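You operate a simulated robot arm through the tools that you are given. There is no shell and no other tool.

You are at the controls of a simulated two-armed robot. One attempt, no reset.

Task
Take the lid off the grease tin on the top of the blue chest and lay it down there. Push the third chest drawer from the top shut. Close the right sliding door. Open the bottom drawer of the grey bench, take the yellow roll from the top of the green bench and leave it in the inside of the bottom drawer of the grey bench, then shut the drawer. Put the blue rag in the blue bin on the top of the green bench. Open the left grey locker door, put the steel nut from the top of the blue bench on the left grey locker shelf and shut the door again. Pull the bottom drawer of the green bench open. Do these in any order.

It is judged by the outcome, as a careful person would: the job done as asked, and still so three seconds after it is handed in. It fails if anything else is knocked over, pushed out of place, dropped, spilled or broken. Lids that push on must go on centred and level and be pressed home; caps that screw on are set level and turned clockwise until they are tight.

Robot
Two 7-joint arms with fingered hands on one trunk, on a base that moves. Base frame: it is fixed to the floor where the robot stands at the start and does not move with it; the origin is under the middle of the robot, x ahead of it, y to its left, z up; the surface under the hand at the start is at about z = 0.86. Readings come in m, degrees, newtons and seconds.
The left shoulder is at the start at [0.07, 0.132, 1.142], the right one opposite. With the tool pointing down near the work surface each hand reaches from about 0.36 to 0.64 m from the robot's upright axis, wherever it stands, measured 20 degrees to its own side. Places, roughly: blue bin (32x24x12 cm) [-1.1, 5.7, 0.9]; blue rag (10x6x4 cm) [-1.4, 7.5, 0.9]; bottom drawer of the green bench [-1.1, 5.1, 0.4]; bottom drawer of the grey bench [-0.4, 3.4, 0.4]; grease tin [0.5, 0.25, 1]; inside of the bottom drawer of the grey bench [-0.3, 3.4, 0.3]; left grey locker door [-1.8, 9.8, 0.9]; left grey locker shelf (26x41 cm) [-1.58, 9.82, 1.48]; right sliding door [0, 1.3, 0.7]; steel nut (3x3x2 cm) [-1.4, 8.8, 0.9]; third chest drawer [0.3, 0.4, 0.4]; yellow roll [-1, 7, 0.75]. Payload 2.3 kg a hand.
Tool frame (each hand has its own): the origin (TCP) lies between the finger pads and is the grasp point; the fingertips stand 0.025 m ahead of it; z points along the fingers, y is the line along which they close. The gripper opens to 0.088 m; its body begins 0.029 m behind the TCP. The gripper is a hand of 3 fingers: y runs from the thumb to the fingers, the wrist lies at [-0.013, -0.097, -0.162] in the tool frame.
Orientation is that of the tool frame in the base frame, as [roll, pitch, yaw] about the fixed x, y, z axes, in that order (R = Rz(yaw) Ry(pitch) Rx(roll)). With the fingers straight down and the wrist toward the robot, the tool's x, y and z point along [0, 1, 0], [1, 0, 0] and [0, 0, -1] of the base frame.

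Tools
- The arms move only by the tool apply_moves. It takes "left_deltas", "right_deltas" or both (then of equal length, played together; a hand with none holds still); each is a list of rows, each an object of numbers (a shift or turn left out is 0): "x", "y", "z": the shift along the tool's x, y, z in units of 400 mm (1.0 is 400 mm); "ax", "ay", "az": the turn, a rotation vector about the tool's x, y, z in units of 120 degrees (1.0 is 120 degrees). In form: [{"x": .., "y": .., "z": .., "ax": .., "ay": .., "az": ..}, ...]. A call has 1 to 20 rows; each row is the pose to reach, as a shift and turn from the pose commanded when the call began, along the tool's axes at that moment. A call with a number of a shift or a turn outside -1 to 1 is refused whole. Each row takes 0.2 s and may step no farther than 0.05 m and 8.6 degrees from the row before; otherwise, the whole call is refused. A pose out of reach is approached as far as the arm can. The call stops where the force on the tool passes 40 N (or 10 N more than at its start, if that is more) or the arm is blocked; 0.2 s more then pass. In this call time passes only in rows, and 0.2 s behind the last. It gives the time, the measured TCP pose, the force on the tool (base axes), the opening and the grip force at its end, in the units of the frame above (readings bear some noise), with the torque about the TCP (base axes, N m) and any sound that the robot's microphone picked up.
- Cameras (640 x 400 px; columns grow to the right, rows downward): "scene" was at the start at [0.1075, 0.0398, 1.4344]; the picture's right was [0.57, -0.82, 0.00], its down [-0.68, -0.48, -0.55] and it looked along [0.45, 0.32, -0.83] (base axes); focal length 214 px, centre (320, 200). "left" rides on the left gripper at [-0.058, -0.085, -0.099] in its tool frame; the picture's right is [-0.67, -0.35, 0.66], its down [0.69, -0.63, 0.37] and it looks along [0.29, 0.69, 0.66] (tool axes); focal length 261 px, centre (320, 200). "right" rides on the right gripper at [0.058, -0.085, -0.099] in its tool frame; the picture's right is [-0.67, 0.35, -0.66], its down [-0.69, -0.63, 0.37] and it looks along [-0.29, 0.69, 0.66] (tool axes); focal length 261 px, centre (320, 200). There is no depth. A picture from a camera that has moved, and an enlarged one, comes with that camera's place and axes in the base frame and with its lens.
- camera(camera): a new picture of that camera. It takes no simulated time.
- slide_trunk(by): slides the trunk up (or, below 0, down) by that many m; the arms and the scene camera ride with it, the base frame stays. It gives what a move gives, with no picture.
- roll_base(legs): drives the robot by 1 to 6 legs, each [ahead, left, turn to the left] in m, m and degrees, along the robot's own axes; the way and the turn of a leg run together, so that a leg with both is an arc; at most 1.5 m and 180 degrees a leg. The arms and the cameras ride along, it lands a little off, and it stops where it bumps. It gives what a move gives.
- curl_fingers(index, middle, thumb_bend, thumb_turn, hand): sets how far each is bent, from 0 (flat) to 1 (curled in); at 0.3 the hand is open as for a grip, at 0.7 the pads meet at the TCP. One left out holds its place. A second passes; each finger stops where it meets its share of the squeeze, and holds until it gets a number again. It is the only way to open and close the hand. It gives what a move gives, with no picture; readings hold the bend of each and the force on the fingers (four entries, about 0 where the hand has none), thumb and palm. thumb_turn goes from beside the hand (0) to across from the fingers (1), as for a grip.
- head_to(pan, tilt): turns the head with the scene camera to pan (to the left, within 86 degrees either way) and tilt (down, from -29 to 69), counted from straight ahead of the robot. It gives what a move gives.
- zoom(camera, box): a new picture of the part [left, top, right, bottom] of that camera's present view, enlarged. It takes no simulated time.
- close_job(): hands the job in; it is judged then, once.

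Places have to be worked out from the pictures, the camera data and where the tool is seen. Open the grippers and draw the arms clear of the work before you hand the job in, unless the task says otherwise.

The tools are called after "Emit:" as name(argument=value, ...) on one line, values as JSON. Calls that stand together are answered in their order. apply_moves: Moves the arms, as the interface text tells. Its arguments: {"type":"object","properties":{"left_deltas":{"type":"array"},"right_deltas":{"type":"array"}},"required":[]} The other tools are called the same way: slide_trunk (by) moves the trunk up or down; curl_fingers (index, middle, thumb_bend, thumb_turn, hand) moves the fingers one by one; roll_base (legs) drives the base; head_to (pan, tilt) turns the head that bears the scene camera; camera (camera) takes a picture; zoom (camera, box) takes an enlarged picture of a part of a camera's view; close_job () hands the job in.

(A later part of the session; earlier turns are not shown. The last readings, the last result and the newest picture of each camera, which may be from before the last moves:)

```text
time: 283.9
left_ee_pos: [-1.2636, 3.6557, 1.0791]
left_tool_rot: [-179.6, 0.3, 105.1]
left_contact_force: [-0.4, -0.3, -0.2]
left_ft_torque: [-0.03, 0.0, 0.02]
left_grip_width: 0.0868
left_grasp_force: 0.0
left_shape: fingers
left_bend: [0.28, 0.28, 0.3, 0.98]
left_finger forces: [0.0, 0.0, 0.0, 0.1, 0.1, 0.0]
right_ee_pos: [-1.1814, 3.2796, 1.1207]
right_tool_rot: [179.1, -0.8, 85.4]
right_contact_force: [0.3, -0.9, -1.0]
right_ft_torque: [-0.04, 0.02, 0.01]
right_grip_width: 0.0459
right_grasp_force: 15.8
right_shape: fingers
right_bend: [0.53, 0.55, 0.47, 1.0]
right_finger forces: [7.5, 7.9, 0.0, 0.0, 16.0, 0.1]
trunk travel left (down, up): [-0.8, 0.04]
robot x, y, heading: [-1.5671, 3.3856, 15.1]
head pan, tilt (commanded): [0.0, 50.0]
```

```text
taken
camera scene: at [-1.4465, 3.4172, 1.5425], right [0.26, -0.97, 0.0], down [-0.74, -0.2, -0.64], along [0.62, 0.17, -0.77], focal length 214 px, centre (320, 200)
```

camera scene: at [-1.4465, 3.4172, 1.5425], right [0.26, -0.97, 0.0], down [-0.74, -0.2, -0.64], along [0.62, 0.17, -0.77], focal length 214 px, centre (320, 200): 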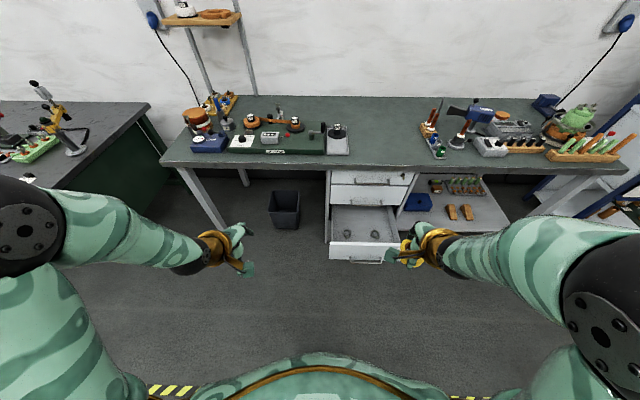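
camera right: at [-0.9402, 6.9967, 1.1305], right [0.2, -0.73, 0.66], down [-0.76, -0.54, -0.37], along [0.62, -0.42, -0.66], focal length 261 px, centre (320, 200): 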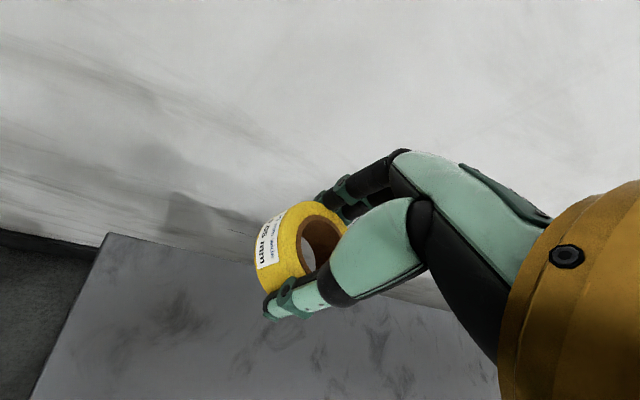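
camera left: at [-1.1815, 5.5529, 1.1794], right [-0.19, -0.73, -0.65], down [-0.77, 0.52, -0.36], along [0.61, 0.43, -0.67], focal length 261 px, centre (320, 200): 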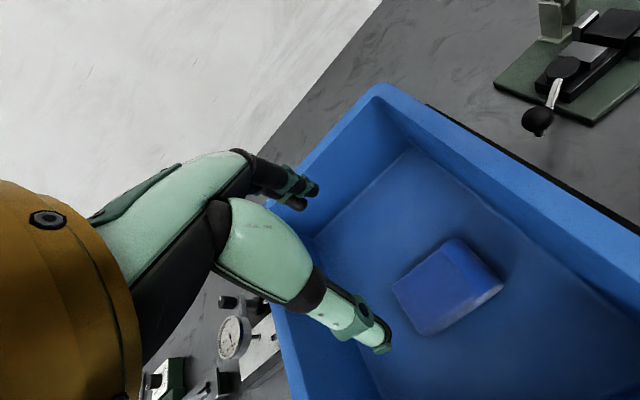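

The open drawer is ahead to the right. I lower the trunk to drawer height before approaching.

Emit:
slide_trunk(by=-0.4)

Emit:
slide_trunk(by=-0.15)

Emit:
roll_base(legs=[[0.22, 0, -1.5]])

Emit:
camera(camera="scene")

Emit:
camera(camera="right")

```text
time: 287.8
left_ee_pos: [-1.2636, 3.656, 0.6798]
left_tool_rot: [-179.6, 0.1, 105.2]
left_contact_force: [-0.2, 0.3, 0.4]
left_ft_torque: [0.02, -0.01, -0.01]
left_grip_width: 0.0869
left_grasp_force: 0.1
left_shape: fingers
left_bend: [0.28, 0.28, 0.3, 0.98]
left_finger forces: [0.2, 0.0, 0.0, 0.0, 0.1, 0.0]
right_ee_pos: [-1.1811, 3.2809, 0.7204]
right_tool_rot: [179.2, -0.9, 85.5]
right_contact_force: [0.0, -0.9, -1.0]
right_ft_torque: [-0.02, -0.03, 0.0]
right_grip_width: 0.0459
right_grasp_force: 15.5
right_shape: fingers
right_bend: [0.53, 0.55, 0.47, 1.0]
right_finger forces: [7.5, 7.8, 0.0, 0.0, 15.9, 0.0]
trunk travel left (down, up): [-0.4, 0.44]
robot x, y, heading: [-1.5659, 3.3836, 14.8]
head pan, tilt (commanded): [0.0, 50.0]
```

```text
time: 289.5
left_ee_pos: [-1.2648, 3.655, 0.5285]
left_tool_rot: [-179.6, 0.3, 105.2]
left_contact_force: [-0.2, 0.3, -0.4]
left_ft_torque: [-0.01, 0.0, 0.01]
left_grip_width: 0.0869
left_grasp_force: 0.0
left_shape: fingers
left_bend: [0.28, 0.28, 0.3, 0.98]
left_finger forces: [0.0, 0.0, 0.0, 0.0, 0.1, 0.0]
right_ee_pos: [-1.1801, 3.2802, 0.5707]
right_tool_rot: [179.1, -0.9, 85.4]
right_contact_force: [0.3, 0.3, -0.1]
right_ft_torque: [0.0, 0.03, 0.02]
right_grip_width: 0.0456
right_grasp_force: 15.1
right_shape: fingers
right_bend: [0.53, 0.55, 0.47, 1.0]
right_finger forces: [7.5, 7.8, 0.0, 0.0, 15.9, 0.0]
trunk travel left (down, up): [-0.25, 0.59]
robot x, y, heading: [-1.5684, 3.3821, 15.0]
head pan, tilt (commanded): [0.0, 50.0]
```

```text
time: 291.2
left_ee_pos: [-1.048, 3.7027, 0.5283]
left_tool_rot: [-179.5, 0.2, 103.7]
left_contact_force: [0.6, -1.4, 0.0]
left_ft_torque: [0.0, 0.01, -0.01]
left_grip_width: 0.0873
left_grasp_force: 0.1
left_shape: fingers
left_bend: [0.28, 0.28, 0.3, 0.98]
left_finger forces: [0.0, 0.1, 0.0, 0.1, 0.0, 0.0]
right_ee_pos: [-0.9719, 3.3251, 0.5699]
right_tool_rot: [179.2, -0.9, 84.0]
right_contact_force: [0.3, -0.3, -1.6]
right_ft_torque: [0.0, 0.01, -0.05]
right_grip_width: 0.0458
right_grasp_force: 15.6
right_shape: fingers
right_bend: [0.53, 0.55, 0.47, 1.0]
right_finger forces: [7.5, 7.8, 0.1, 0.1, 15.8, 0.1]
trunk travel left (down, up): [-0.25, 0.59]
robot x, y, heading: [-1.3565, 3.439, 13.6]
head pan, tilt (commanded): [0.0, 50.0]
```

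```text
taken
camera scene: at [-1.2346, 3.4683, 0.9925], right [0.24, -0.97, 0.0], down [-0.74, -0.18, -0.64], along [0.62, 0.15, -0.77], focal length 214 px, centre (320, 200)
```

scene: 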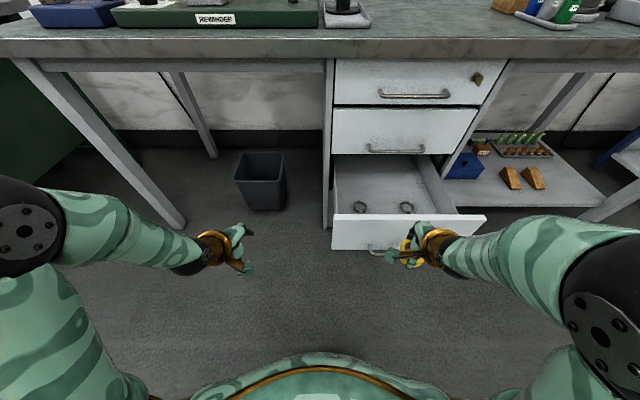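

```text
taken
camera right: at [-1.053, 3.3901, 0.6684], right [0.27, -0.71, 0.65], down [-0.69, -0.61, -0.39], along [0.67, -0.35, -0.66], focal length 261 px, centre (320, 200)
```

right: 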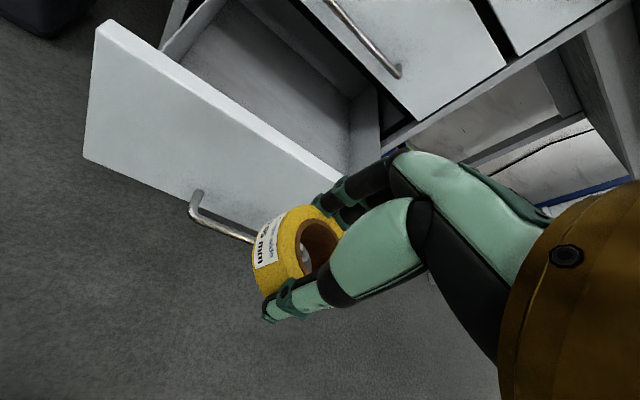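

The roll should go between the two hose clamps, which I place at about 11 cm behind the pedestal-side reference; the front panel's top is near z 0.5. I raise the right hand above the panel and move 15 cm closer.

Emit:
apply_moves(right_deltas=[{"z": -0.08}, {"z": -0.16}, {"z": -0.22}])

Emit:
roll_base(legs=[[0.15, 0, 0]])

Emit:
camera(camera="scene")

Emit:
camera(camera="right")

```text
time: 292.0
left_ee_pos: [-1.0477, 3.7016, 0.5298]
left_tool_rot: [-179.6, 0.1, 103.7]
left_contact_force: [0.3, 0.4, 1.2]
left_ft_torque: [0.03, -0.02, -0.03]
left_grip_width: 0.0867
left_grasp_force: 0.0
left_shape: fingers
left_bend: [0.28, 0.28, 0.3, 0.98]
left_finger forces: [0.0, 0.0, 0.0, 0.1, 0.0, 0.1]
right_ee_pos: [-0.9722, 3.3259, 0.569]
right_tool_rot: [179.2, -0.9, 84.0]
right_contact_force: [0.0, -1.1, -0.9]
right_ft_torque: [-0.03, -0.01, -0.03]
right_grip_width: 0.0457
right_grasp_force: 16.1
right_shape: fingers
right_bend: [0.53, 0.55, 0.47, 1.0]
right_finger forces: [7.6, 7.9, 0.1, 0.0, 16.0, 0.0]
right hand out of reach, approached as far as the arm can: row 1, 2, 3
trunk travel left (down, up): [-0.25, 0.59]
robot x, y, heading: [-1.3599, 3.4404, 13.7]
head pan, tilt (commanded): [0.0, 50.0]
```

```text
time: 293.4
left_ee_pos: [-0.9026, 3.7379, 0.5297]
left_tool_rot: [-179.6, 0.2, 103.7]
left_contact_force: [0.0, 0.9, 0.6]
left_ft_torque: [-0.03, -0.02, 0.02]
left_grip_width: 0.0871
left_grasp_force: 0.0
left_shape: fingers
left_bend: [0.28, 0.28, 0.3, 0.98]
left_finger forces: [0.0, 0.1, 0.0, 0.0, 0.0, 0.1]
right_ee_pos: [-0.8279, 3.3596, 0.5693]
right_tool_rot: [179.2, -0.9, 84.1]
right_contact_force: [0.5, 0.2, 0.3]
right_ft_torque: [-0.04, -0.01, -0.01]
right_grip_width: 0.0459
right_grasp_force: 15.6
right_shape: fingers
right_bend: [0.53, 0.55, 0.47, 1.0]
right_finger forces: [7.5, 7.9, 0.1, 0.1, 15.9, 0.0]
trunk travel left (down, up): [-0.25, 0.59]
robot x, y, heading: [-1.2143, 3.4748, 13.7]
head pan, tilt (commanded): [0.0, 50.0]
```

```text
taken
camera scene: at [-1.0902, 3.5034, 0.9925], right [0.24, -0.97, 0.0], down [-0.74, -0.18, -0.64], along [0.62, 0.15, -0.77], focal length 214 px, centre (320, 200)
```

scene: 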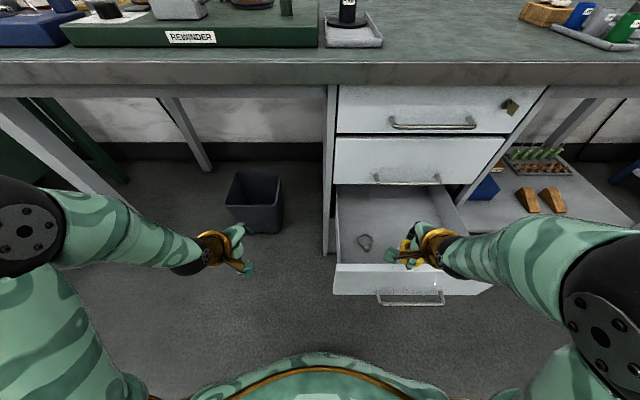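

```text
taken
camera right: at [-0.9087, 3.4252, 0.6684], right [0.27, -0.71, 0.65], down [-0.69, -0.61, -0.38], along [0.67, -0.35, -0.66], focal length 261 px, centre (320, 200)
```

right: 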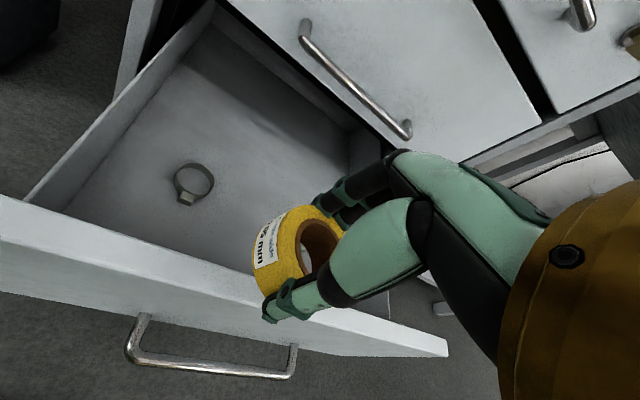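

The middle drawer's handle juts out at about z 0.55, so I go in an L-shape: first 8 cm forward over the panel and to the middle, then down, then forward under that handle.

Emit:
apply_moves(right_deltas=[{"x": -0.02, "y": 0.08}, {"x": -0.04, "y": 0.16}, {"x": -0.0625, "y": 0.233}])

Emit:
camera(camera="right")

Emit:
camera(camera="scene")

```text
time: 294.1
left_ee_pos: [-0.9022, 3.7366, 0.5291]
left_tool_rot: [-179.6, 0.3, 103.6]
left_contact_force: [0.6, 0.2, 1.4]
left_ft_torque: [0.01, -0.01, -0.02]
left_grip_width: 0.0867
left_grasp_force: 0.0
left_shape: fingers
left_bend: [0.28, 0.28, 0.3, 0.98]
left_finger forces: [0.0, 0.0, 0.1, 0.1, 0.0, 0.0]
right_ee_pos: [-0.7396, 3.3256, 0.5694]
right_tool_rot: [179.2, -0.9, 84.0]
right_contact_force: [0.7, 0.1, -0.6]
right_ft_torque: [0.01, 0.01, 0.02]
right_grip_width: 0.0458
right_grasp_force: 15.7
right_shape: fingers
right_bend: [0.53, 0.55, 0.47, 1.0]
right_finger forces: [7.5, 7.8, 0.0, 0.0, 15.9, 0.0]
trunk travel left (down, up): [-0.25, 0.59]
robot x, y, heading: [-1.2164, 3.4762, 13.6]
head pan, tilt (commanded): [0.0, 50.0]
```

```text
taken
camera right: at [-0.8199, 3.391, 0.6681], right [0.27, -0.71, 0.65], down [-0.69, -0.61, -0.38], along [0.67, -0.35, -0.66], focal length 261 px, centre (320, 200)
```

right: 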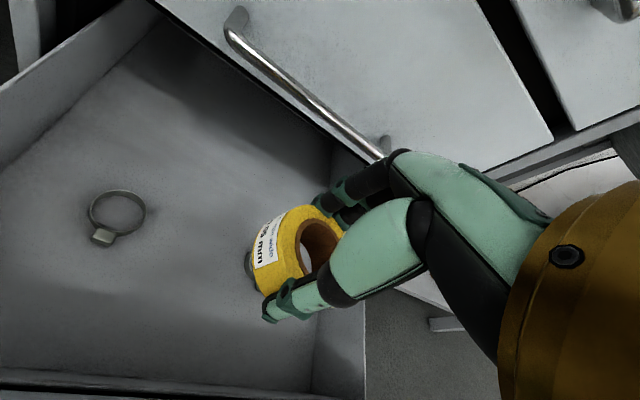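

```text
taken
camera scene: at [-1.0902, 3.5031, 0.9925], right [0.24, -0.97, 0.0], down [-0.74, -0.18, -0.64], along [0.62, 0.15, -0.77], focal length 214 px, centre (320, 200)
```

scene: 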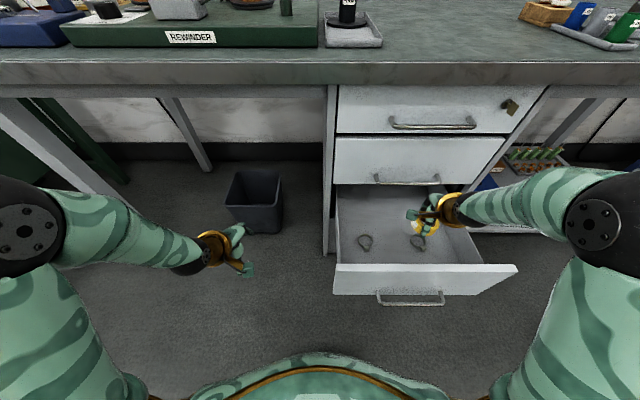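

By calculation the clamps are about 9 cm to either side of the target between them. I go down 15 cm here, inside the panel.

Emit:
apply_moves(right_deltas=[{"z": 0.1}, {"z": 0.2}, {"z": 0.3}, {"z": 0.37}])

Emit:
camera(camera="right")

Emit:
zoom(camera="scene", box=[300, 130, 540, 320])

```text
time: 295.1
left_ee_pos: [-0.9024, 3.737, 0.5299]
left_tool_rot: [-179.6, 0.1, 103.7]
left_contact_force: [-0.6, -0.2, -0.5]
left_ft_torque: [0.01, -0.01, 0.02]
left_grip_width: 0.0868
left_grasp_force: 0.0
left_shape: fingers
left_bend: [0.28, 0.28, 0.3, 0.98]
left_finger forces: [0.1, 0.0, 0.0, 0.0, 0.1, 0.1]
right_ee_pos: [-0.7361, 3.327, 0.4217]
right_tool_rot: [179.2, -0.9, 83.9]
right_contact_force: [-0.6, -0.2, -0.3]
right_ft_torque: [-0.02, 0.0, 0.05]
right_grip_width: 0.0454
right_grasp_force: 14.9
right_shape: fingers
right_bend: [0.53, 0.56, 0.47, 1.0]
right_finger forces: [7.3, 7.7, 0.1, 0.0, 15.6, 0.0]
trunk travel left (down, up): [-0.25, 0.59]
robot x, y, heading: [-1.2157, 3.4764, 13.4]
head pan, tilt (commanded): [0.0, 50.0]
```

```text
taken
camera right: at [-0.8158, 3.3926, 0.5198], right [0.27, -0.71, 0.65], down [-0.69, -0.61, -0.38], along [0.67, -0.35, -0.66], focal length 261 px, centre (320, 200)
```

right: 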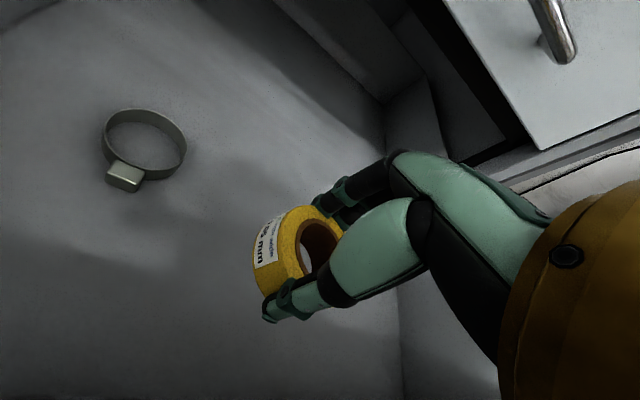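

```text
2.11 times, centred on (420, 225) of scene
camera zoom: at [-1.0903, 3.5032, 0.9925], right [0.24, -0.97, 0.0], down [-0.74, -0.18, -0.64], along [0.62, 0.15, -0.77], focal length 452 px, centre (110, 147)
```

zoom: 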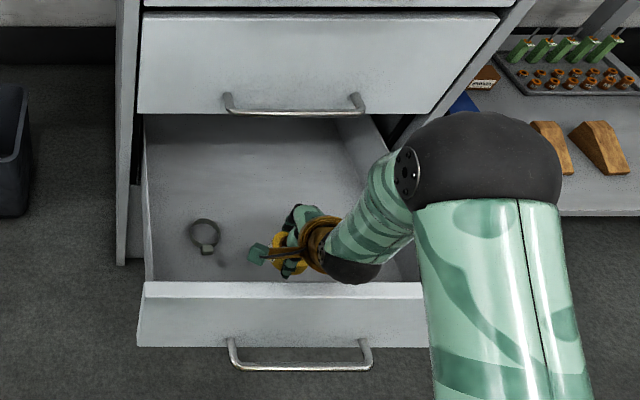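

I move 7 cm forward under the middle handle and check before lowering.

Emit:
apply_moves(right_deltas=[{"x": 0.019, "y": 0.055, "z": 0.02}, {"x": 0.038, "y": 0.11, "z": 0.04}, {"x": 0.057, "y": 0.165, "z": 0.06}])

Emit:
camera(camera="right")

Emit:
zoom(camera="scene", box=[300, 130, 540, 320])

```text
time: 295.9
left_ee_pos: [-0.9028, 3.737, 0.5293]
left_tool_rot: [-179.7, 0.2, 103.6]
left_contact_force: [0.0, 0.3, 0.4]
left_ft_torque: [-0.03, 0.01, 0.03]
left_grip_width: 0.0869
left_grasp_force: 0.1
left_shape: fingers
left_bend: [0.28, 0.28, 0.3, 0.98]
left_finger forces: [0.0, 0.1, 0.1, 0.1, 0.0, 0.1]
right_ee_pos: [-0.6679, 3.341, 0.4004]
right_tool_rot: [179.2, -0.9, 83.9]
right_contact_force: [-0.3, -0.1, -0.5]
right_ft_torque: [0.01, 0.0, -0.01]
right_grip_width: 0.0452
right_grasp_force: 14.9
right_shape: fingers
right_bend: [0.53, 0.56, 0.47, 1.0]
right_finger forces: [7.3, 7.7, 0.0, 0.0, 15.4, 0.0]
trunk travel left (down, up): [-0.25, 0.59]
robot x, y, heading: [-1.2101, 3.472, 13.6]
head pan, tilt (commanded): [0.0, 50.0]
```

```text
taken
camera right: at [-0.7482, 3.4075, 0.4981], right [0.27, -0.71, 0.65], down [-0.69, -0.61, -0.39], along [0.67, -0.35, -0.66], focal length 261 px, centre (320, 200)
```

right: 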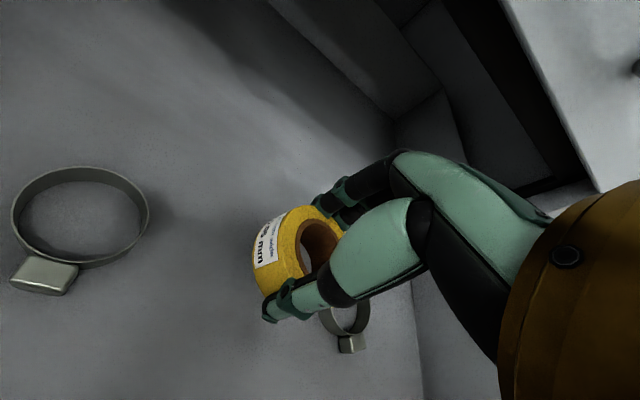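

```text
2.11 times, centred on (420, 225) of scene
camera zoom: at [-1.0903, 3.5033, 0.9925], right [0.24, -0.97, 0.0], down [-0.74, -0.18, -0.64], along [0.62, 0.15, -0.77], focal length 452 px, centre (110, 147)
```

zoom: 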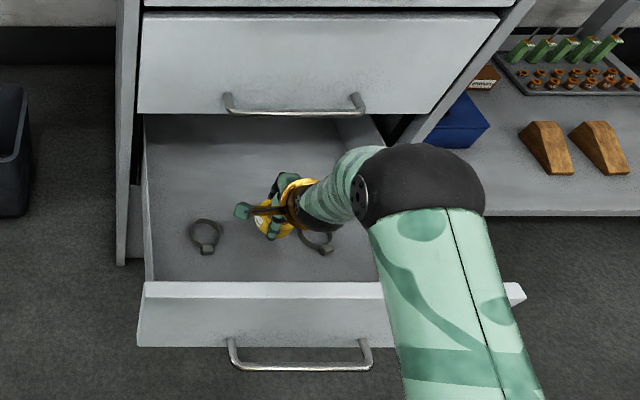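

Both clamps are clear of the hand, about 10 cm to each side. I lower gently until the roll meets the drawer floor.

Emit:
apply_moves(right_deltas=[{"z": 0.025}, {"z": 0.05}, {"z": 0.075}, {"z": 0.1}, {"z": 0.12}])

Emit:
camera(camera="right")

```text
time: 297.1
left_ee_pos: [-0.9046, 3.7375, 0.5317]
left_tool_rot: [-179.9, 0.4, 103.6]
left_contact_force: [0.0, -0.1, 0.2]
left_ft_torque: [-0.01, 0.02, 0.03]
left_grip_width: 0.087
left_grasp_force: 0.0
left_shape: fingers
left_bend: [0.28, 0.28, 0.3, 0.98]
left_finger forces: [0.1, 0.0, 0.1, 0.0, 0.0, 0.0]
right_ee_pos: [-0.6656, 3.3445, 0.3582]
right_tool_rot: [178.5, -1.0, 84.0]
right_contact_force: [0.9, 0.5, 21.2]
right_ft_torque: [-0.2, -0.56, 0.01]
right_grip_width: 0.0455
right_grasp_force: 20.4
right_shape: fingers
right_bend: [0.54, 0.54, 0.47, 1.0]
right_finger forces: [8.2, 14.8, 0.0, 0.1, 17.9, 0.0]
trunk travel left (down, up): [-0.25, 0.59]
robot x, y, heading: [-1.2141, 3.4773, 13.7]
head pan, tilt (commanded): [0.0, 50.0]
```

```text
taken
camera right: at [-0.748, 3.4099, 0.4549], right [0.26, -0.71, 0.65], down [-0.69, -0.61, -0.39], along [0.68, -0.35, -0.65], focal length 261 px, centre (320, 200)
```

right: 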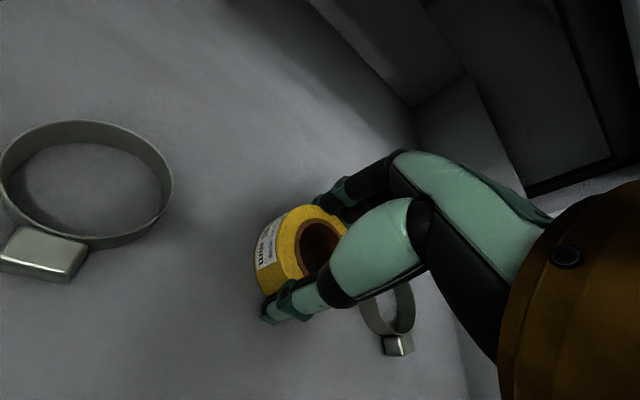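

The roll rests on the drawer floor. I relieve slightly, open the hand, and rise straight up.

Emit:
apply_moves(right_deltas=[{"z": -0.012}])

Emit:
curl_fingers(hand="right", index=0.33, middle=0.33, thumb_bend=0.33)

Emit:
camera(camera="right")

```text
time: 297.6
left_ee_pos: [-0.9035, 3.7378, 0.5299]
left_tool_rot: [-179.8, 0.3, 103.7]
left_contact_force: [0.3, 0.8, 0.4]
left_ft_torque: [-0.02, -0.03, 0.01]
left_grip_width: 0.0869
left_grasp_force: 0.0
left_shape: fingers
left_bend: [0.28, 0.28, 0.3, 0.98]
left_finger forces: [0.0, 0.1, 0.0, 0.0, 0.0, 0.0]
right_ee_pos: [-0.6671, 3.3446, 0.3579]
right_tool_rot: [179.1, -0.9, 84.0]
right_contact_force: [0.6, 1.0, 9.1]
right_ft_torque: [-0.09, -0.22, 0.02]
right_grip_width: 0.0453
right_grasp_force: 16.1
right_shape: fingers
right_bend: [0.54, 0.54, 0.47, 1.0]
right_finger forces: [8.2, 8.5, 0.1, 0.0, 16.6, 0.1]
trunk travel left (down, up): [-0.25, 0.59]
robot x, y, heading: [-1.2114, 3.4749, 13.4]
head pan, tilt (commanded): [0.0, 50.0]
```

```text
time: 298.6
left_ee_pos: [-0.9033, 3.738, 0.5295]
left_tool_rot: [-179.7, 0.4, 103.6]
left_contact_force: [0.0, 0.2, 0.2]
left_ft_torque: [0.03, 0.02, 0.0]
left_grip_width: 0.087
left_grasp_force: 0.1
left_shape: fingers
left_bend: [0.28, 0.28, 0.3, 0.98]
left_finger forces: [0.1, 0.1, 0.0, 0.1, 0.1, 0.0]
right_ee_pos: [-0.6663, 3.3439, 0.3573]
right_tool_rot: [179.1, -0.8, 84.0]
right_contact_force: [0.1, -0.8, -0.2]
right_ft_torque: [0.0, -0.01, -0.01]
right_grip_width: 0.078
right_grasp_force: 0.1
right_shape: fingers
right_bend: [0.33, 0.33, 0.33, 0.98]
right_finger forces: [0.0, 0.0, 0.0, 0.0, 0.0, 0.0]
trunk travel left (down, up): [-0.25, 0.59]
robot x, y, heading: [-1.2127, 3.4743, 13.5]
head pan, tilt (commanded): [0.0, 50.0]
```

```text
taken
camera right: at [-0.7471, 3.4091, 0.4559], right [0.27, -0.71, 0.65], down [-0.69, -0.61, -0.39], along [0.67, -0.35, -0.66], focal length 261 px, centre (320, 200)
```

right: 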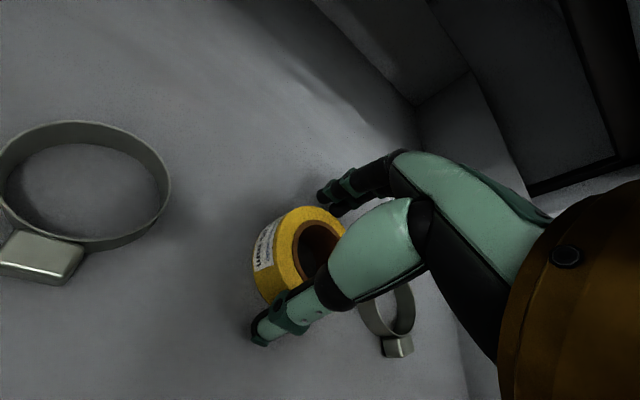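

The roll stands free in the drawer. I retrace the L-shaped path out.

Emit:
apply_moves(right_deltas=[{"z": -0.05}, {"z": -0.1}, {"x": -0.02, "y": -0.055, "z": -0.13}, {"x": -0.038, "y": -0.11, "z": -0.15}, {"x": -0.057, "y": -0.165, "z": -0.17}, {"x": -0.057, "y": -0.165, "z": -0.27}, {"x": -0.057, "y": -0.165, "z": -0.37}, {"x": -0.057, "y": -0.165, "z": -0.47}, {"x": -0.057, "y": -0.165, "z": -0.53}])

Emit:
camera(camera="right")

Emit:
zoom(camera="scene", box=[300, 130, 540, 320])

```text
time: 300.6
left_ee_pos: [-0.9031, 3.737, 0.529]
left_tool_rot: [-179.6, 0.3, 103.7]
left_contact_force: [0.6, -0.1, -0.3]
left_ft_torque: [0.01, -0.03, -0.03]
left_grip_width: 0.0869
left_grasp_force: 0.0
left_shape: fingers
left_bend: [0.28, 0.28, 0.3, 0.98]
left_finger forces: [0.1, 0.0, 0.0, 0.0, 0.0, 0.0]
right_ee_pos: [-0.7392, 3.3255, 0.5678]
right_tool_rot: [179.3, -1.0, 84.0]
right_contact_force: [-0.9, -0.2, -0.7]
right_ft_torque: [-0.01, 0.0, 0.01]
right_grip_width: 0.0781
right_grasp_force: 0.0
right_shape: fingers
right_bend: [0.33, 0.33, 0.33, 0.98]
right_finger forces: [0.0, 0.1, 0.0, 0.0, 0.0, 0.0]
trunk travel left (down, up): [-0.25, 0.59]
robot x, y, heading: [-1.2148, 3.4764, 13.8]
head pan, tilt (commanded): [0.0, 50.0]
```

```text
taken
camera right: at [-0.8202, 3.3899, 0.6661], right [0.27, -0.71, 0.65], down [-0.69, -0.61, -0.39], along [0.67, -0.35, -0.66], focal length 261 px, centre (320, 200)
```

right: 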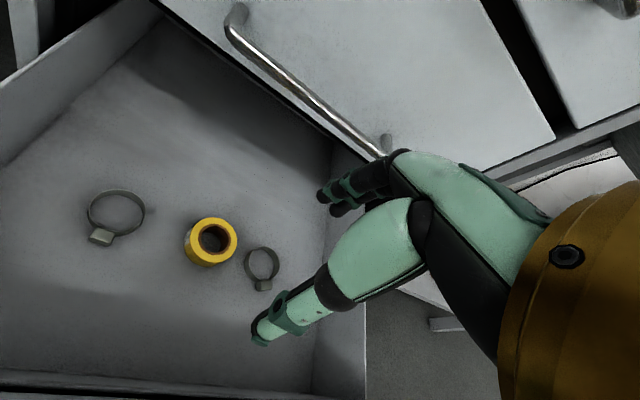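

```text
2.11 times, centred on (420, 225) of scene
camera zoom: at [-1.0909, 3.5034, 0.9925], right [0.24, -0.97, 0.0], down [-0.74, -0.18, -0.64], along [0.62, 0.15, -0.77], focal length 452 px, centre (110, 147)
```

zoom: 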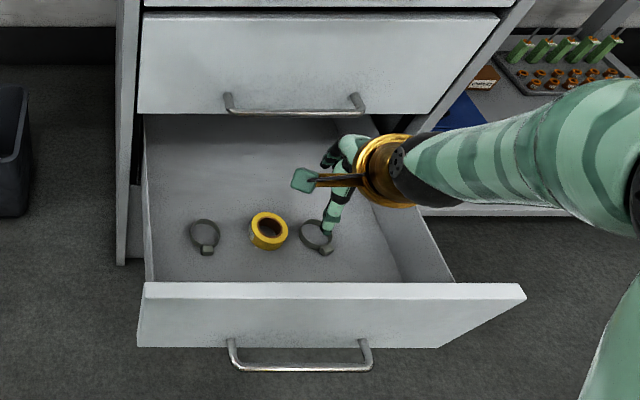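

The roll lies between the clamps on the drawer floor. Now I close the drawer: I back off, make a fist with the right hand and bring it to the handle's height.

Emit:
roll_base(legs=[[-0.3, 0, 0]])

Emit:
curl_fingers(hand="right", index=1.0, middle=1.0, thumb_bend=0.5)

Emit:
apply_moves(right_deltas=[{"ax": 0.0067, "ay": -0.0075, "az": -0.02}, {"az": -0.06, "ax": 0.0067, "ay": -0.0075}, {"az": -0.11, "ax": 0.0067, "ay": -0.0075}, {"az": -0.163, "ax": 0.0067, "ay": -0.0075}])

Emit:
camera(camera="scene")

```text
time: 302.6
left_ee_pos: [-1.1866, 3.6676, 0.5298]
left_tool_rot: [-179.6, 0.3, 103.4]
left_contact_force: [1.2, -1.1, -0.1]
left_ft_torque: [0.01, 0.01, -0.01]
left_grip_width: 0.0866
left_grasp_force: 0.1
left_shape: fingers
left_bend: [0.28, 0.28, 0.3, 0.98]
left_finger forces: [0.1, 0.0, 0.0, 0.0, 0.1, 0.0]
right_ee_pos: [-1.0262, 3.253, 0.567]
right_tool_rot: [179.2, -0.8, 83.8]
right_contact_force: [-0.3, -0.3, 0.1]
right_ft_torque: [-0.01, 0.02, 0.02]
right_grip_width: 0.0782
right_grasp_force: 0.0
right_shape: fingers
right_bend: [0.33, 0.33, 0.33, 0.98]
right_finger forces: [0.1, 0.1, 0.1, 0.0, 0.0, 0.0]
trunk travel left (down, up): [-0.25, 0.59]
robot x, y, heading: [-1.4955, 3.4058, 13.4]
head pan, tilt (commanded): [0.0, 50.0]
```

```text
time: 303.6
left_ee_pos: [-1.1875, 3.6664, 0.5297]
left_tool_rot: [-179.6, 0.3, 103.3]
left_contact_force: [0.7, -0.5, -0.1]
left_ft_torque: [0.0, 0.0, 0.03]
left_grip_width: 0.087
left_grasp_force: 0.0
left_shape: fingers
left_bend: [0.28, 0.28, 0.3, 0.98]
left_finger forces: [0.0, 0.0, 0.1, 0.0, 0.0, 0.0]
right_ee_pos: [-1.0245, 3.2535, 0.5672]
right_tool_rot: [179.2, -0.9, 83.7]
right_contact_force: [-0.3, 0.3, 0.4]
right_ft_torque: [0.02, 0.0, 0.02]
right_grip_width: 0.0441
right_grasp_force: 0.0
right_shape: fingers
right_bend: [1.0, 1.0, 0.5, 1.0]
right_finger forces: [0.0, 0.0, 0.1, 0.0, 0.0, 0.1]
trunk travel left (down, up): [-0.25, 0.59]
robot x, y, heading: [-1.4991, 3.4057, 13.6]
head pan, tilt (commanded): [0.0, 50.0]
```

```text
time: 304.6
left_ee_pos: [-1.1866, 3.6665, 0.5283]
left_tool_rot: [-179.7, 0.2, 103.4]
left_contact_force: [0.1, 0.0, -0.1]
left_ft_torque: [0.02, 0.0, 0.04]
left_grip_width: 0.0868
left_grasp_force: 0.1
left_shape: fingers
left_bend: [0.28, 0.28, 0.3, 0.98]
left_finger forces: [0.1, 0.0, 0.1, 0.1, 0.0, 0.0]
right_ee_pos: [-1.0255, 3.2529, 0.5677]
right_tool_rot: [180.0, 0.2, 103.3]
right_contact_force: [-0.2, -0.7, 0.3]
right_ft_torque: [-0.02, 0.04, 0.02]
right_grip_width: 0.0441
right_grasp_force: 0.1
right_shape: fingers
right_bend: [1.0, 1.0, 0.5, 1.0]
right_finger forces: [0.0, 0.0, 0.0, 0.1, 0.0, 0.0]
trunk travel left (down, up): [-0.25, 0.59]
robot x, y, heading: [-1.495, 3.4046, 13.2]
head pan, tilt (commanded): [0.0, 50.0]
```

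```text
taken
camera scene: at [-1.376, 3.4337, 0.9925], right [0.23, -0.97, 0.0], down [-0.75, -0.18, -0.64], along [0.63, 0.15, -0.77], focal length 214 px, centre (320, 200)
```

scene: 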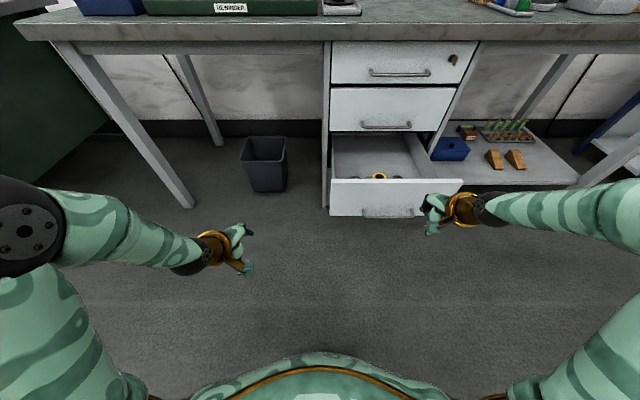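

The fist is exactly in line with the handle's centre. I lower it to handle height.

Emit:
apply_moves(right_deltas=[{"z": 0.1}, {"z": 0.2}, {"z": 0.3}, {"z": 0.4}, {"z": 0.48}])

Emit:
camera(camera="right")

Emit:
camera(camera="scene")

```text
time: 305.8
left_ee_pos: [-1.1862, 3.6672, 0.5297]
left_tool_rot: [-179.6, 0.3, 103.4]
left_contact_force: [0.7, -0.2, 0.1]
left_ft_torque: [0.03, 0.0, 0.02]
left_grip_width: 0.0867
left_grasp_force: 0.1
left_shape: fingers
left_bend: [0.28, 0.28, 0.3, 0.98]
left_finger forces: [0.1, 0.0, 0.0, 0.0, 0.1, 0.0]
right_ee_pos: [-1.0254, 3.2534, 0.3735]
right_tool_rot: [179.9, 0.1, 103.3]
right_contact_force: [0.7, 0.3, 0.8]
right_ft_torque: [0.0, 0.02, 0.01]
right_grip_width: 0.0438
right_grasp_force: 0.1
right_shape: fingers
right_bend: [1.0, 1.0, 0.5, 1.0]
right_finger forces: [0.0, 0.1, 0.1, 0.0, 0.1, 0.0]
trunk travel left (down, up): [-0.25, 0.59]
robot x, y, heading: [-1.5, 3.4045, 13.6]
head pan, tilt (commanded): [0.0, 50.0]
```

```text
taken
camera right: at [-1.1222, 3.2899, 0.4718], right [0.49, -0.57, 0.66], down [-0.45, -0.81, -0.37], along [0.74, -0.12, -0.66], focal length 261 px, centre (320, 200)
```

right: 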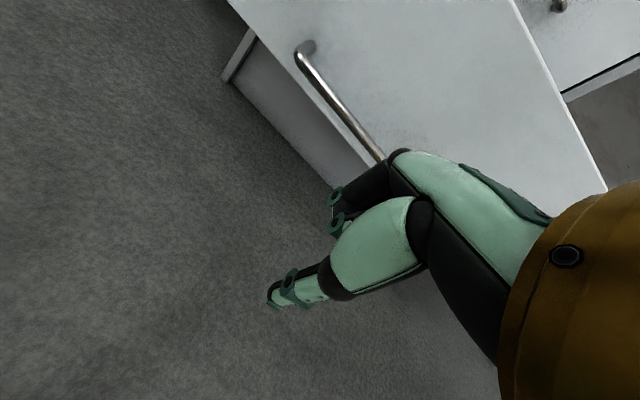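

```text
taken
camera scene: at [-1.3757, 3.4339, 0.9925], right [0.23, -0.97, 0.0], down [-0.75, -0.18, -0.64], along [0.62, 0.15, -0.77], focal length 214 px, centre (320, 200)
```

scene: 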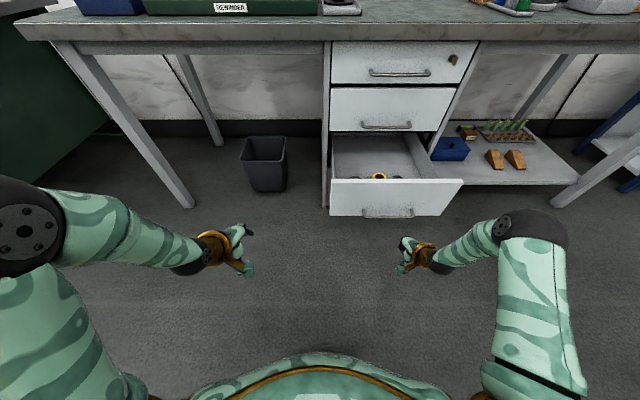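

Now I drive the base forward 0.28 m so the fist pushes the drawer most of the way in.

Emit:
roll_base(legs=[[0.28, 0, 0]])

Emit:
camera(camera="scene")

```text
time: 307.7
left_ee_pos: [-0.9164, 3.7301, 0.5293]
left_tool_rot: [-179.6, 0.2, 103.4]
left_contact_force: [0.2, 0.1, -0.3]
left_ft_torque: [0.01, 0.01, -0.01]
left_grip_width: 0.0866
left_grasp_force: 0.2
left_shape: fingers
left_bend: [0.28, 0.28, 0.3, 0.98]
left_finger forces: [0.0, 0.0, 0.1, 0.1, 0.0, 0.0]
right_ee_pos: [-0.7565, 3.3164, 0.3731]
right_tool_rot: [180.0, 0.1, 103.3]
right_contact_force: [0.1, 0.3, -0.2]
right_ft_torque: [-0.02, 0.0, -0.03]
right_grip_width: 0.0442
right_grasp_force: 0.1
right_shape: fingers
right_bend: [1.0, 1.0, 0.5, 1.0]
right_finger forces: [0.0, 0.0, 0.0, 0.0, 0.0, 0.0]
trunk travel left (down, up): [-0.25, 0.59]
robot x, y, heading: [-1.2338, 3.4694, 13.6]
head pan, tilt (commanded): [0.0, 50.0]
```

```text
taken
camera scene: at [-1.1064, 3.4981, 0.9925], right [0.23, -0.97, 0.0], down [-0.75, -0.18, -0.64], along [0.62, 0.15, -0.77], focal length 214 px, centre (320, 200)
```

scene: 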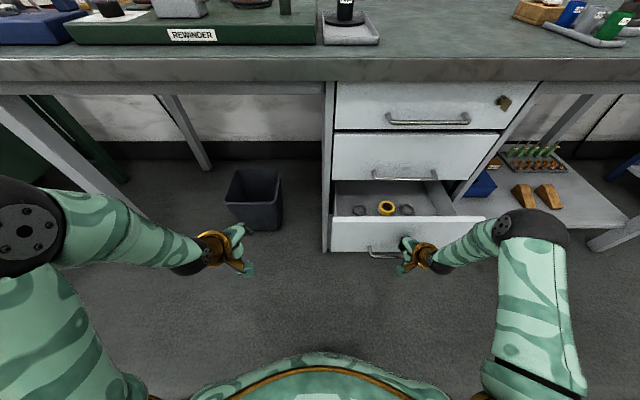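

The drawer is about two-thirds in, contents undisturbed. I finish with the arm, slowly and force-limited.

Emit:
apply_moves(right_deltas=[{"y": 0.03}, {"y": 0.06}, {"y": 0.09}, {"y": 0.12}, {"y": 0.15}, {"y": 0.18}, {"y": 0.21}, {"y": 0.24}, {"y": 0.27}, {"y": 0.3}, {"y": 0.33}])

Emit:
camera(camera="scene")

```text
time: 310.1
left_ee_pos: [-0.918, 3.7303, 0.5304]
left_tool_rot: [-179.7, 0.3, 103.4]
left_contact_force: [0.6, 0.1, 0.9]
left_ft_torque: [0.01, 0.0, 0.02]
left_grip_width: 0.0869
left_grasp_force: 0.1
left_shape: fingers
left_bend: [0.28, 0.28, 0.3, 0.98]
left_finger forces: [0.0, 0.1, 0.0, 0.0, 0.1, 0.0]
right_ee_pos: [-0.6284, 3.346, 0.3758]
right_tool_rot: [179.9, 0.1, 103.4]
right_contact_force: [-1.3, 0.5, -0.3]
right_ft_torque: [-0.02, 0.0, -0.04]
right_grip_width: 0.0441
right_grasp_force: 0.0
right_shape: fingers
right_bend: [1.0, 1.0, 0.5, 1.0]
right_finger forces: [0.0, 0.0, 0.1, 0.1, 0.0, 0.0]
trunk travel left (down, up): [-0.25, 0.59]
robot x, y, heading: [-1.2313, 3.4714, 13.5]
head pan, tilt (commanded): [0.0, 50.0]
```

```text
taken
camera scene: at [-1.1065, 3.4981, 0.9925], right [0.23, -0.97, 0.0], down [-0.75, -0.18, -0.64], along [0.62, 0.15, -0.77], focal length 214 px, centre (320, 200)
```

scene: 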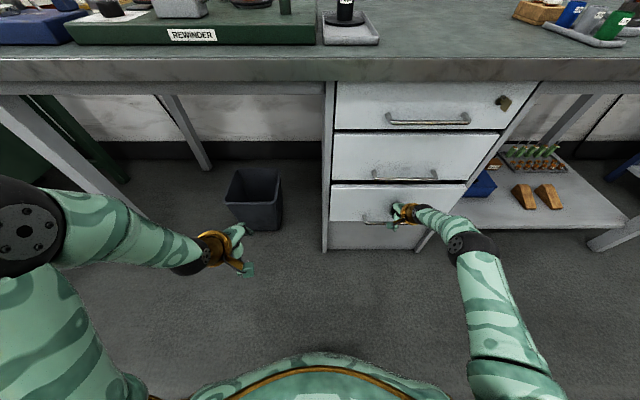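

It looks nearly flush but no stop force yet; I push a little more.

Emit:
apply_moves(right_deltas=[{"y": 0.02}, {"y": 0.04}, {"y": 0.06}, {"y": 0.08}])

Emit:
zoom(camera="scene", box=[310, 80, 530, 260])

```text
time: 311.1
left_ee_pos: [-0.9187, 3.7306, 0.5298]
left_tool_rot: [-179.6, 0.3, 103.3]
left_contact_force: [0.3, 0.1, 0.2]
left_ft_torque: [-0.03, 0.04, 0.03]
left_grip_width: 0.0867
left_grasp_force: 0.1
left_shape: fingers
left_bend: [0.28, 0.28, 0.3, 0.98]
left_finger forces: [0.0, 0.0, 0.0, 0.1, 0.0, 0.1]
right_ee_pos: [-0.6131, 3.35, 0.3749]
right_tool_rot: [179.9, 0.0, 103.3]
right_contact_force: [0.6, 0.0, -0.1]
right_ft_torque: [0.0, -0.03, -0.01]
right_grip_width: 0.0441
right_grasp_force: 0.0
right_shape: fingers
right_bend: [1.0, 1.0, 0.5, 1.0]
right_finger forces: [0.0, 0.0, 0.0, 0.0, 0.0, 0.0]
right hand out of reach, approached as far as the arm can: row 3, 4
trunk travel left (down, up): [-0.25, 0.59]
robot x, y, heading: [-1.2293, 3.47, 12.9]
head pan, tilt (commanded): [0.0, 50.0]
```

```text
2.22 times, centred on (420, 170) of scene
camera zoom: at [-1.1066, 3.4981, 0.9925], right [0.23, -0.97, 0.0], down [-0.75, -0.18, -0.64], along [0.63, 0.15, -0.77], focal length 477 px, centre (98, 267)
```

zoom: 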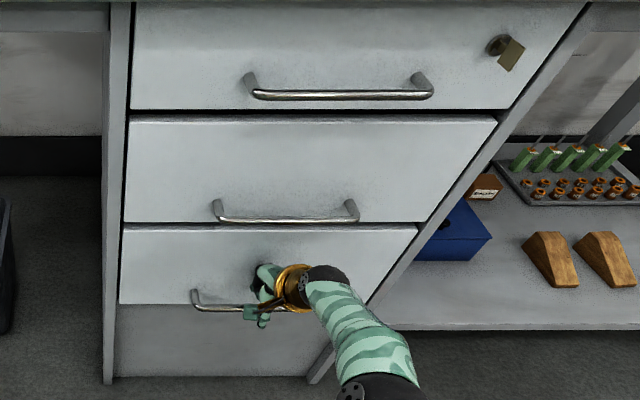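

The arm reached its limit, so I pull it back a little and use the base for the rest.

Emit:
apply_moves(right_deltas=[{"y": -0.06}, {"y": -0.14}, {"y": -0.22}])

Emit:
camera(camera="scene")

Emit:
zoom(camera="scene", box=[310, 80, 530, 260])

```text
time: 311.9
left_ee_pos: [-0.9179, 3.7307, 0.5288]
left_tool_rot: [-179.7, 0.2, 103.5]
left_contact_force: [0.0, 0.0, -0.7]
left_ft_torque: [0.0, -0.02, -0.01]
left_grip_width: 0.0872
left_grasp_force: 0.2
left_shape: fingers
left_bend: [0.28, 0.28, 0.3, 0.98]
left_finger forces: [0.0, 0.0, 0.0, 0.0, 0.0, 0.0]
right_ee_pos: [-0.6958, 3.3296, 0.3775]
right_tool_rot: [179.8, 0.2, 103.2]
right_contact_force: [-0.4, 0.0, 0.3]
right_ft_torque: [0.01, -0.02, 0.01]
right_grip_width: 0.0439
right_grasp_force: 0.0
right_shape: fingers
right_bend: [1.0, 1.0, 0.5, 1.0]
right_finger forces: [0.0, 0.1, 0.1, 0.1, 0.0, 0.0]
trunk travel left (down, up): [-0.25, 0.59]
robot x, y, heading: [-1.2305, 3.4693, 13.2]
head pan, tilt (commanded): [0.0, 50.0]
```

```text
taken
camera scene: at [-1.1068, 3.498, 0.9925], right [0.23, -0.97, 0.0], down [-0.75, -0.18, -0.64], along [0.63, 0.15, -0.77], focal length 214 px, centre (320, 200)
```

scene: 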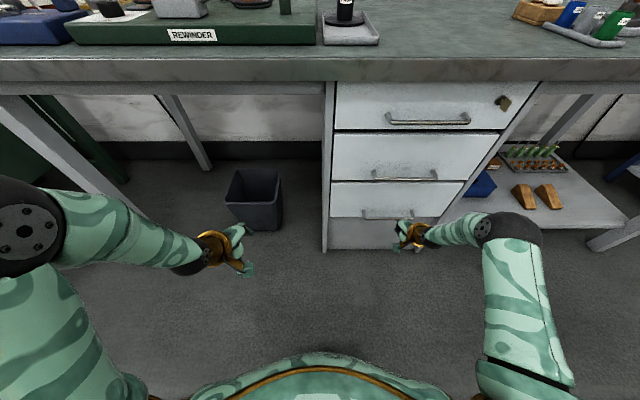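

```text
2.22 times, centred on (420, 170) of scene
camera zoom: at [-1.1068, 3.498, 0.9925], right [0.23, -0.97, 0.0], down [-0.75, -0.18, -0.64], along [0.63, 0.15, -0.77], focal length 477 px, centre (98, 267)
```

zoom: 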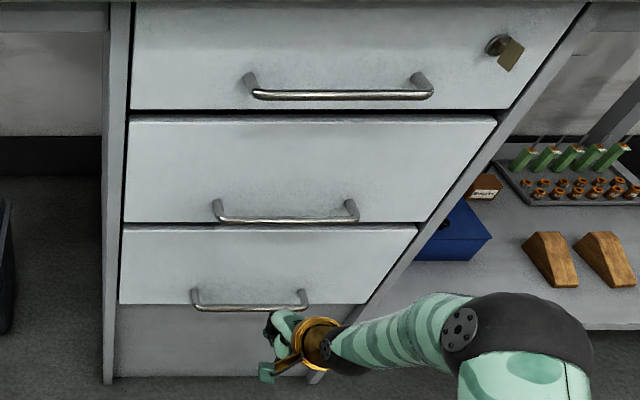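

The drawer looks flush, but I felt no stop. To be sure I lower the fist to the bar's exact height, edge the base 4 cm closer and push with force feedback.

Emit:
apply_moves(right_deltas=[{"y": -0.05}, {"y": -0.05, "z": 0.035}])

Emit:
roll_base(legs=[[0.05, 0, 0]])

Emit:
apply_moves(right_deltas=[{"y": 0.03}, {"y": 0.06}, {"y": 0.09}, {"y": 0.11}, {"y": 0.13}, {"y": 0.15}, {"y": 0.17}])

Emit:
zoom(camera="scene", box=[310, 80, 530, 280])

```text
time: 312.5
left_ee_pos: [-0.9176, 3.7312, 0.5305]
left_tool_rot: [-179.6, 0.1, 103.4]
left_contact_force: [0.3, -0.4, 0.1]
left_ft_torque: [0.0, 0.04, -0.02]
left_grip_width: 0.087
left_grasp_force: 0.0
left_shape: fingers
left_bend: [0.28, 0.28, 0.3, 0.98]
left_finger forces: [0.1, 0.0, 0.0, 0.0, 0.0, 0.0]
right_ee_pos: [-0.7179, 3.3241, 0.36]
right_tool_rot: [179.9, 0.1, 103.3]
right_contact_force: [1.1, 0.3, 1.3]
right_ft_torque: [0.04, 0.02, -0.02]
right_grip_width: 0.0441
right_grasp_force: 0.1
right_shape: fingers
right_bend: [1.0, 1.0, 0.5, 1.0]
right_finger forces: [0.0, 0.1, 0.0, 0.0, 0.0, 0.0]
trunk travel left (down, up): [-0.25, 0.59]
robot x, y, heading: [-1.2327, 3.4712, 13.3]
head pan, tilt (commanded): [0.0, 50.0]
```

```text
time: 313.4
left_ee_pos: [-0.8692, 3.7414, 0.5297]
left_tool_rot: [-179.6, 0.3, 103.4]
left_contact_force: [0.0, 0.8, 0.1]
left_ft_torque: [0.0, -0.04, -0.01]
left_grip_width: 0.087
left_grasp_force: 0.0
left_shape: fingers
left_bend: [0.28, 0.28, 0.3, 0.98]
left_finger forces: [0.1, 0.0, 0.1, 0.0, 0.0, 0.1]
right_ee_pos: [-0.6657, 3.3364, 0.3613]
right_tool_rot: [-180.0, 0.1, 103.3]
right_contact_force: [-0.3, -0.6, -0.5]
right_ft_torque: [0.04, 0.01, 0.01]
right_grip_width: 0.0441
right_grasp_force: 0.0
right_shape: fingers
right_bend: [1.0, 1.0, 0.5, 1.0]
right_finger forces: [0.1, 0.0, 0.1, 0.0, 0.0, 0.0]
trunk travel left (down, up): [-0.25, 0.59]
robot x, y, heading: [-1.1799, 3.4821, 13.4]
head pan, tilt (commanded): [0.0, 50.0]
```

```text
time: 315.0
left_ee_pos: [-0.8704, 3.7419, 0.5313]
left_tool_rot: [-180.0, 0.2, 103.3]
left_contact_force: [0.7, 0.0, -0.3]
left_ft_torque: [0.03, 0.01, 0.0]
left_grip_width: 0.0868
left_grasp_force: 0.1
left_shape: fingers
left_bend: [0.28, 0.28, 0.3, 0.98]
left_finger forces: [0.0, 0.0, 0.1, 0.0, 0.1, 0.0]
right_ee_pos: [-0.6069, 3.3506, 0.3622]
right_tool_rot: [-179.7, 0.2, 103.2]
right_contact_force: [-36.6, -2.0, -0.2]
right_ft_torque: [0.07, -1.79, -0.11]
right_grip_width: 0.0441
right_grasp_force: 18.0
right_shape: fingers
right_bend: [1.0, 1.0, 0.5, 1.0]
right_finger forces: [0.0, 35.6, 0.0, 0.0, 0.0, 0.1]
trunk travel left (down, up): [-0.25, 0.59]
robot x, y, heading: [-1.1835, 3.4856, 13.5]
head pan, tilt (commanded): [0.0, 50.0]
```

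```text
2.00 times, centred on (420, 180) of scene
camera zoom: at [-1.0628, 3.5092, 0.9931], right [0.23, -0.97, 0.0], down [-0.74, -0.18, -0.65], along [0.63, 0.15, -0.76], focal length 429 px, centre (120, 240)
```

zoom: 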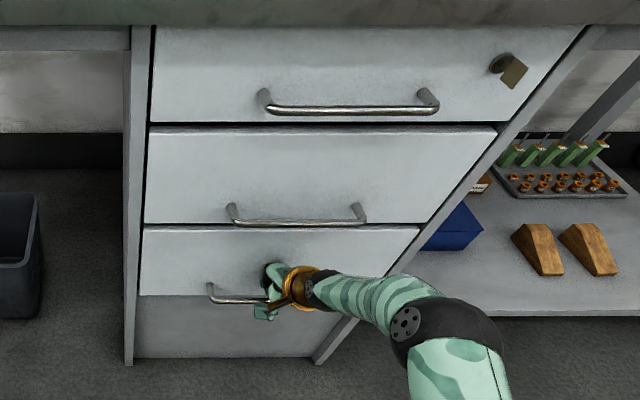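

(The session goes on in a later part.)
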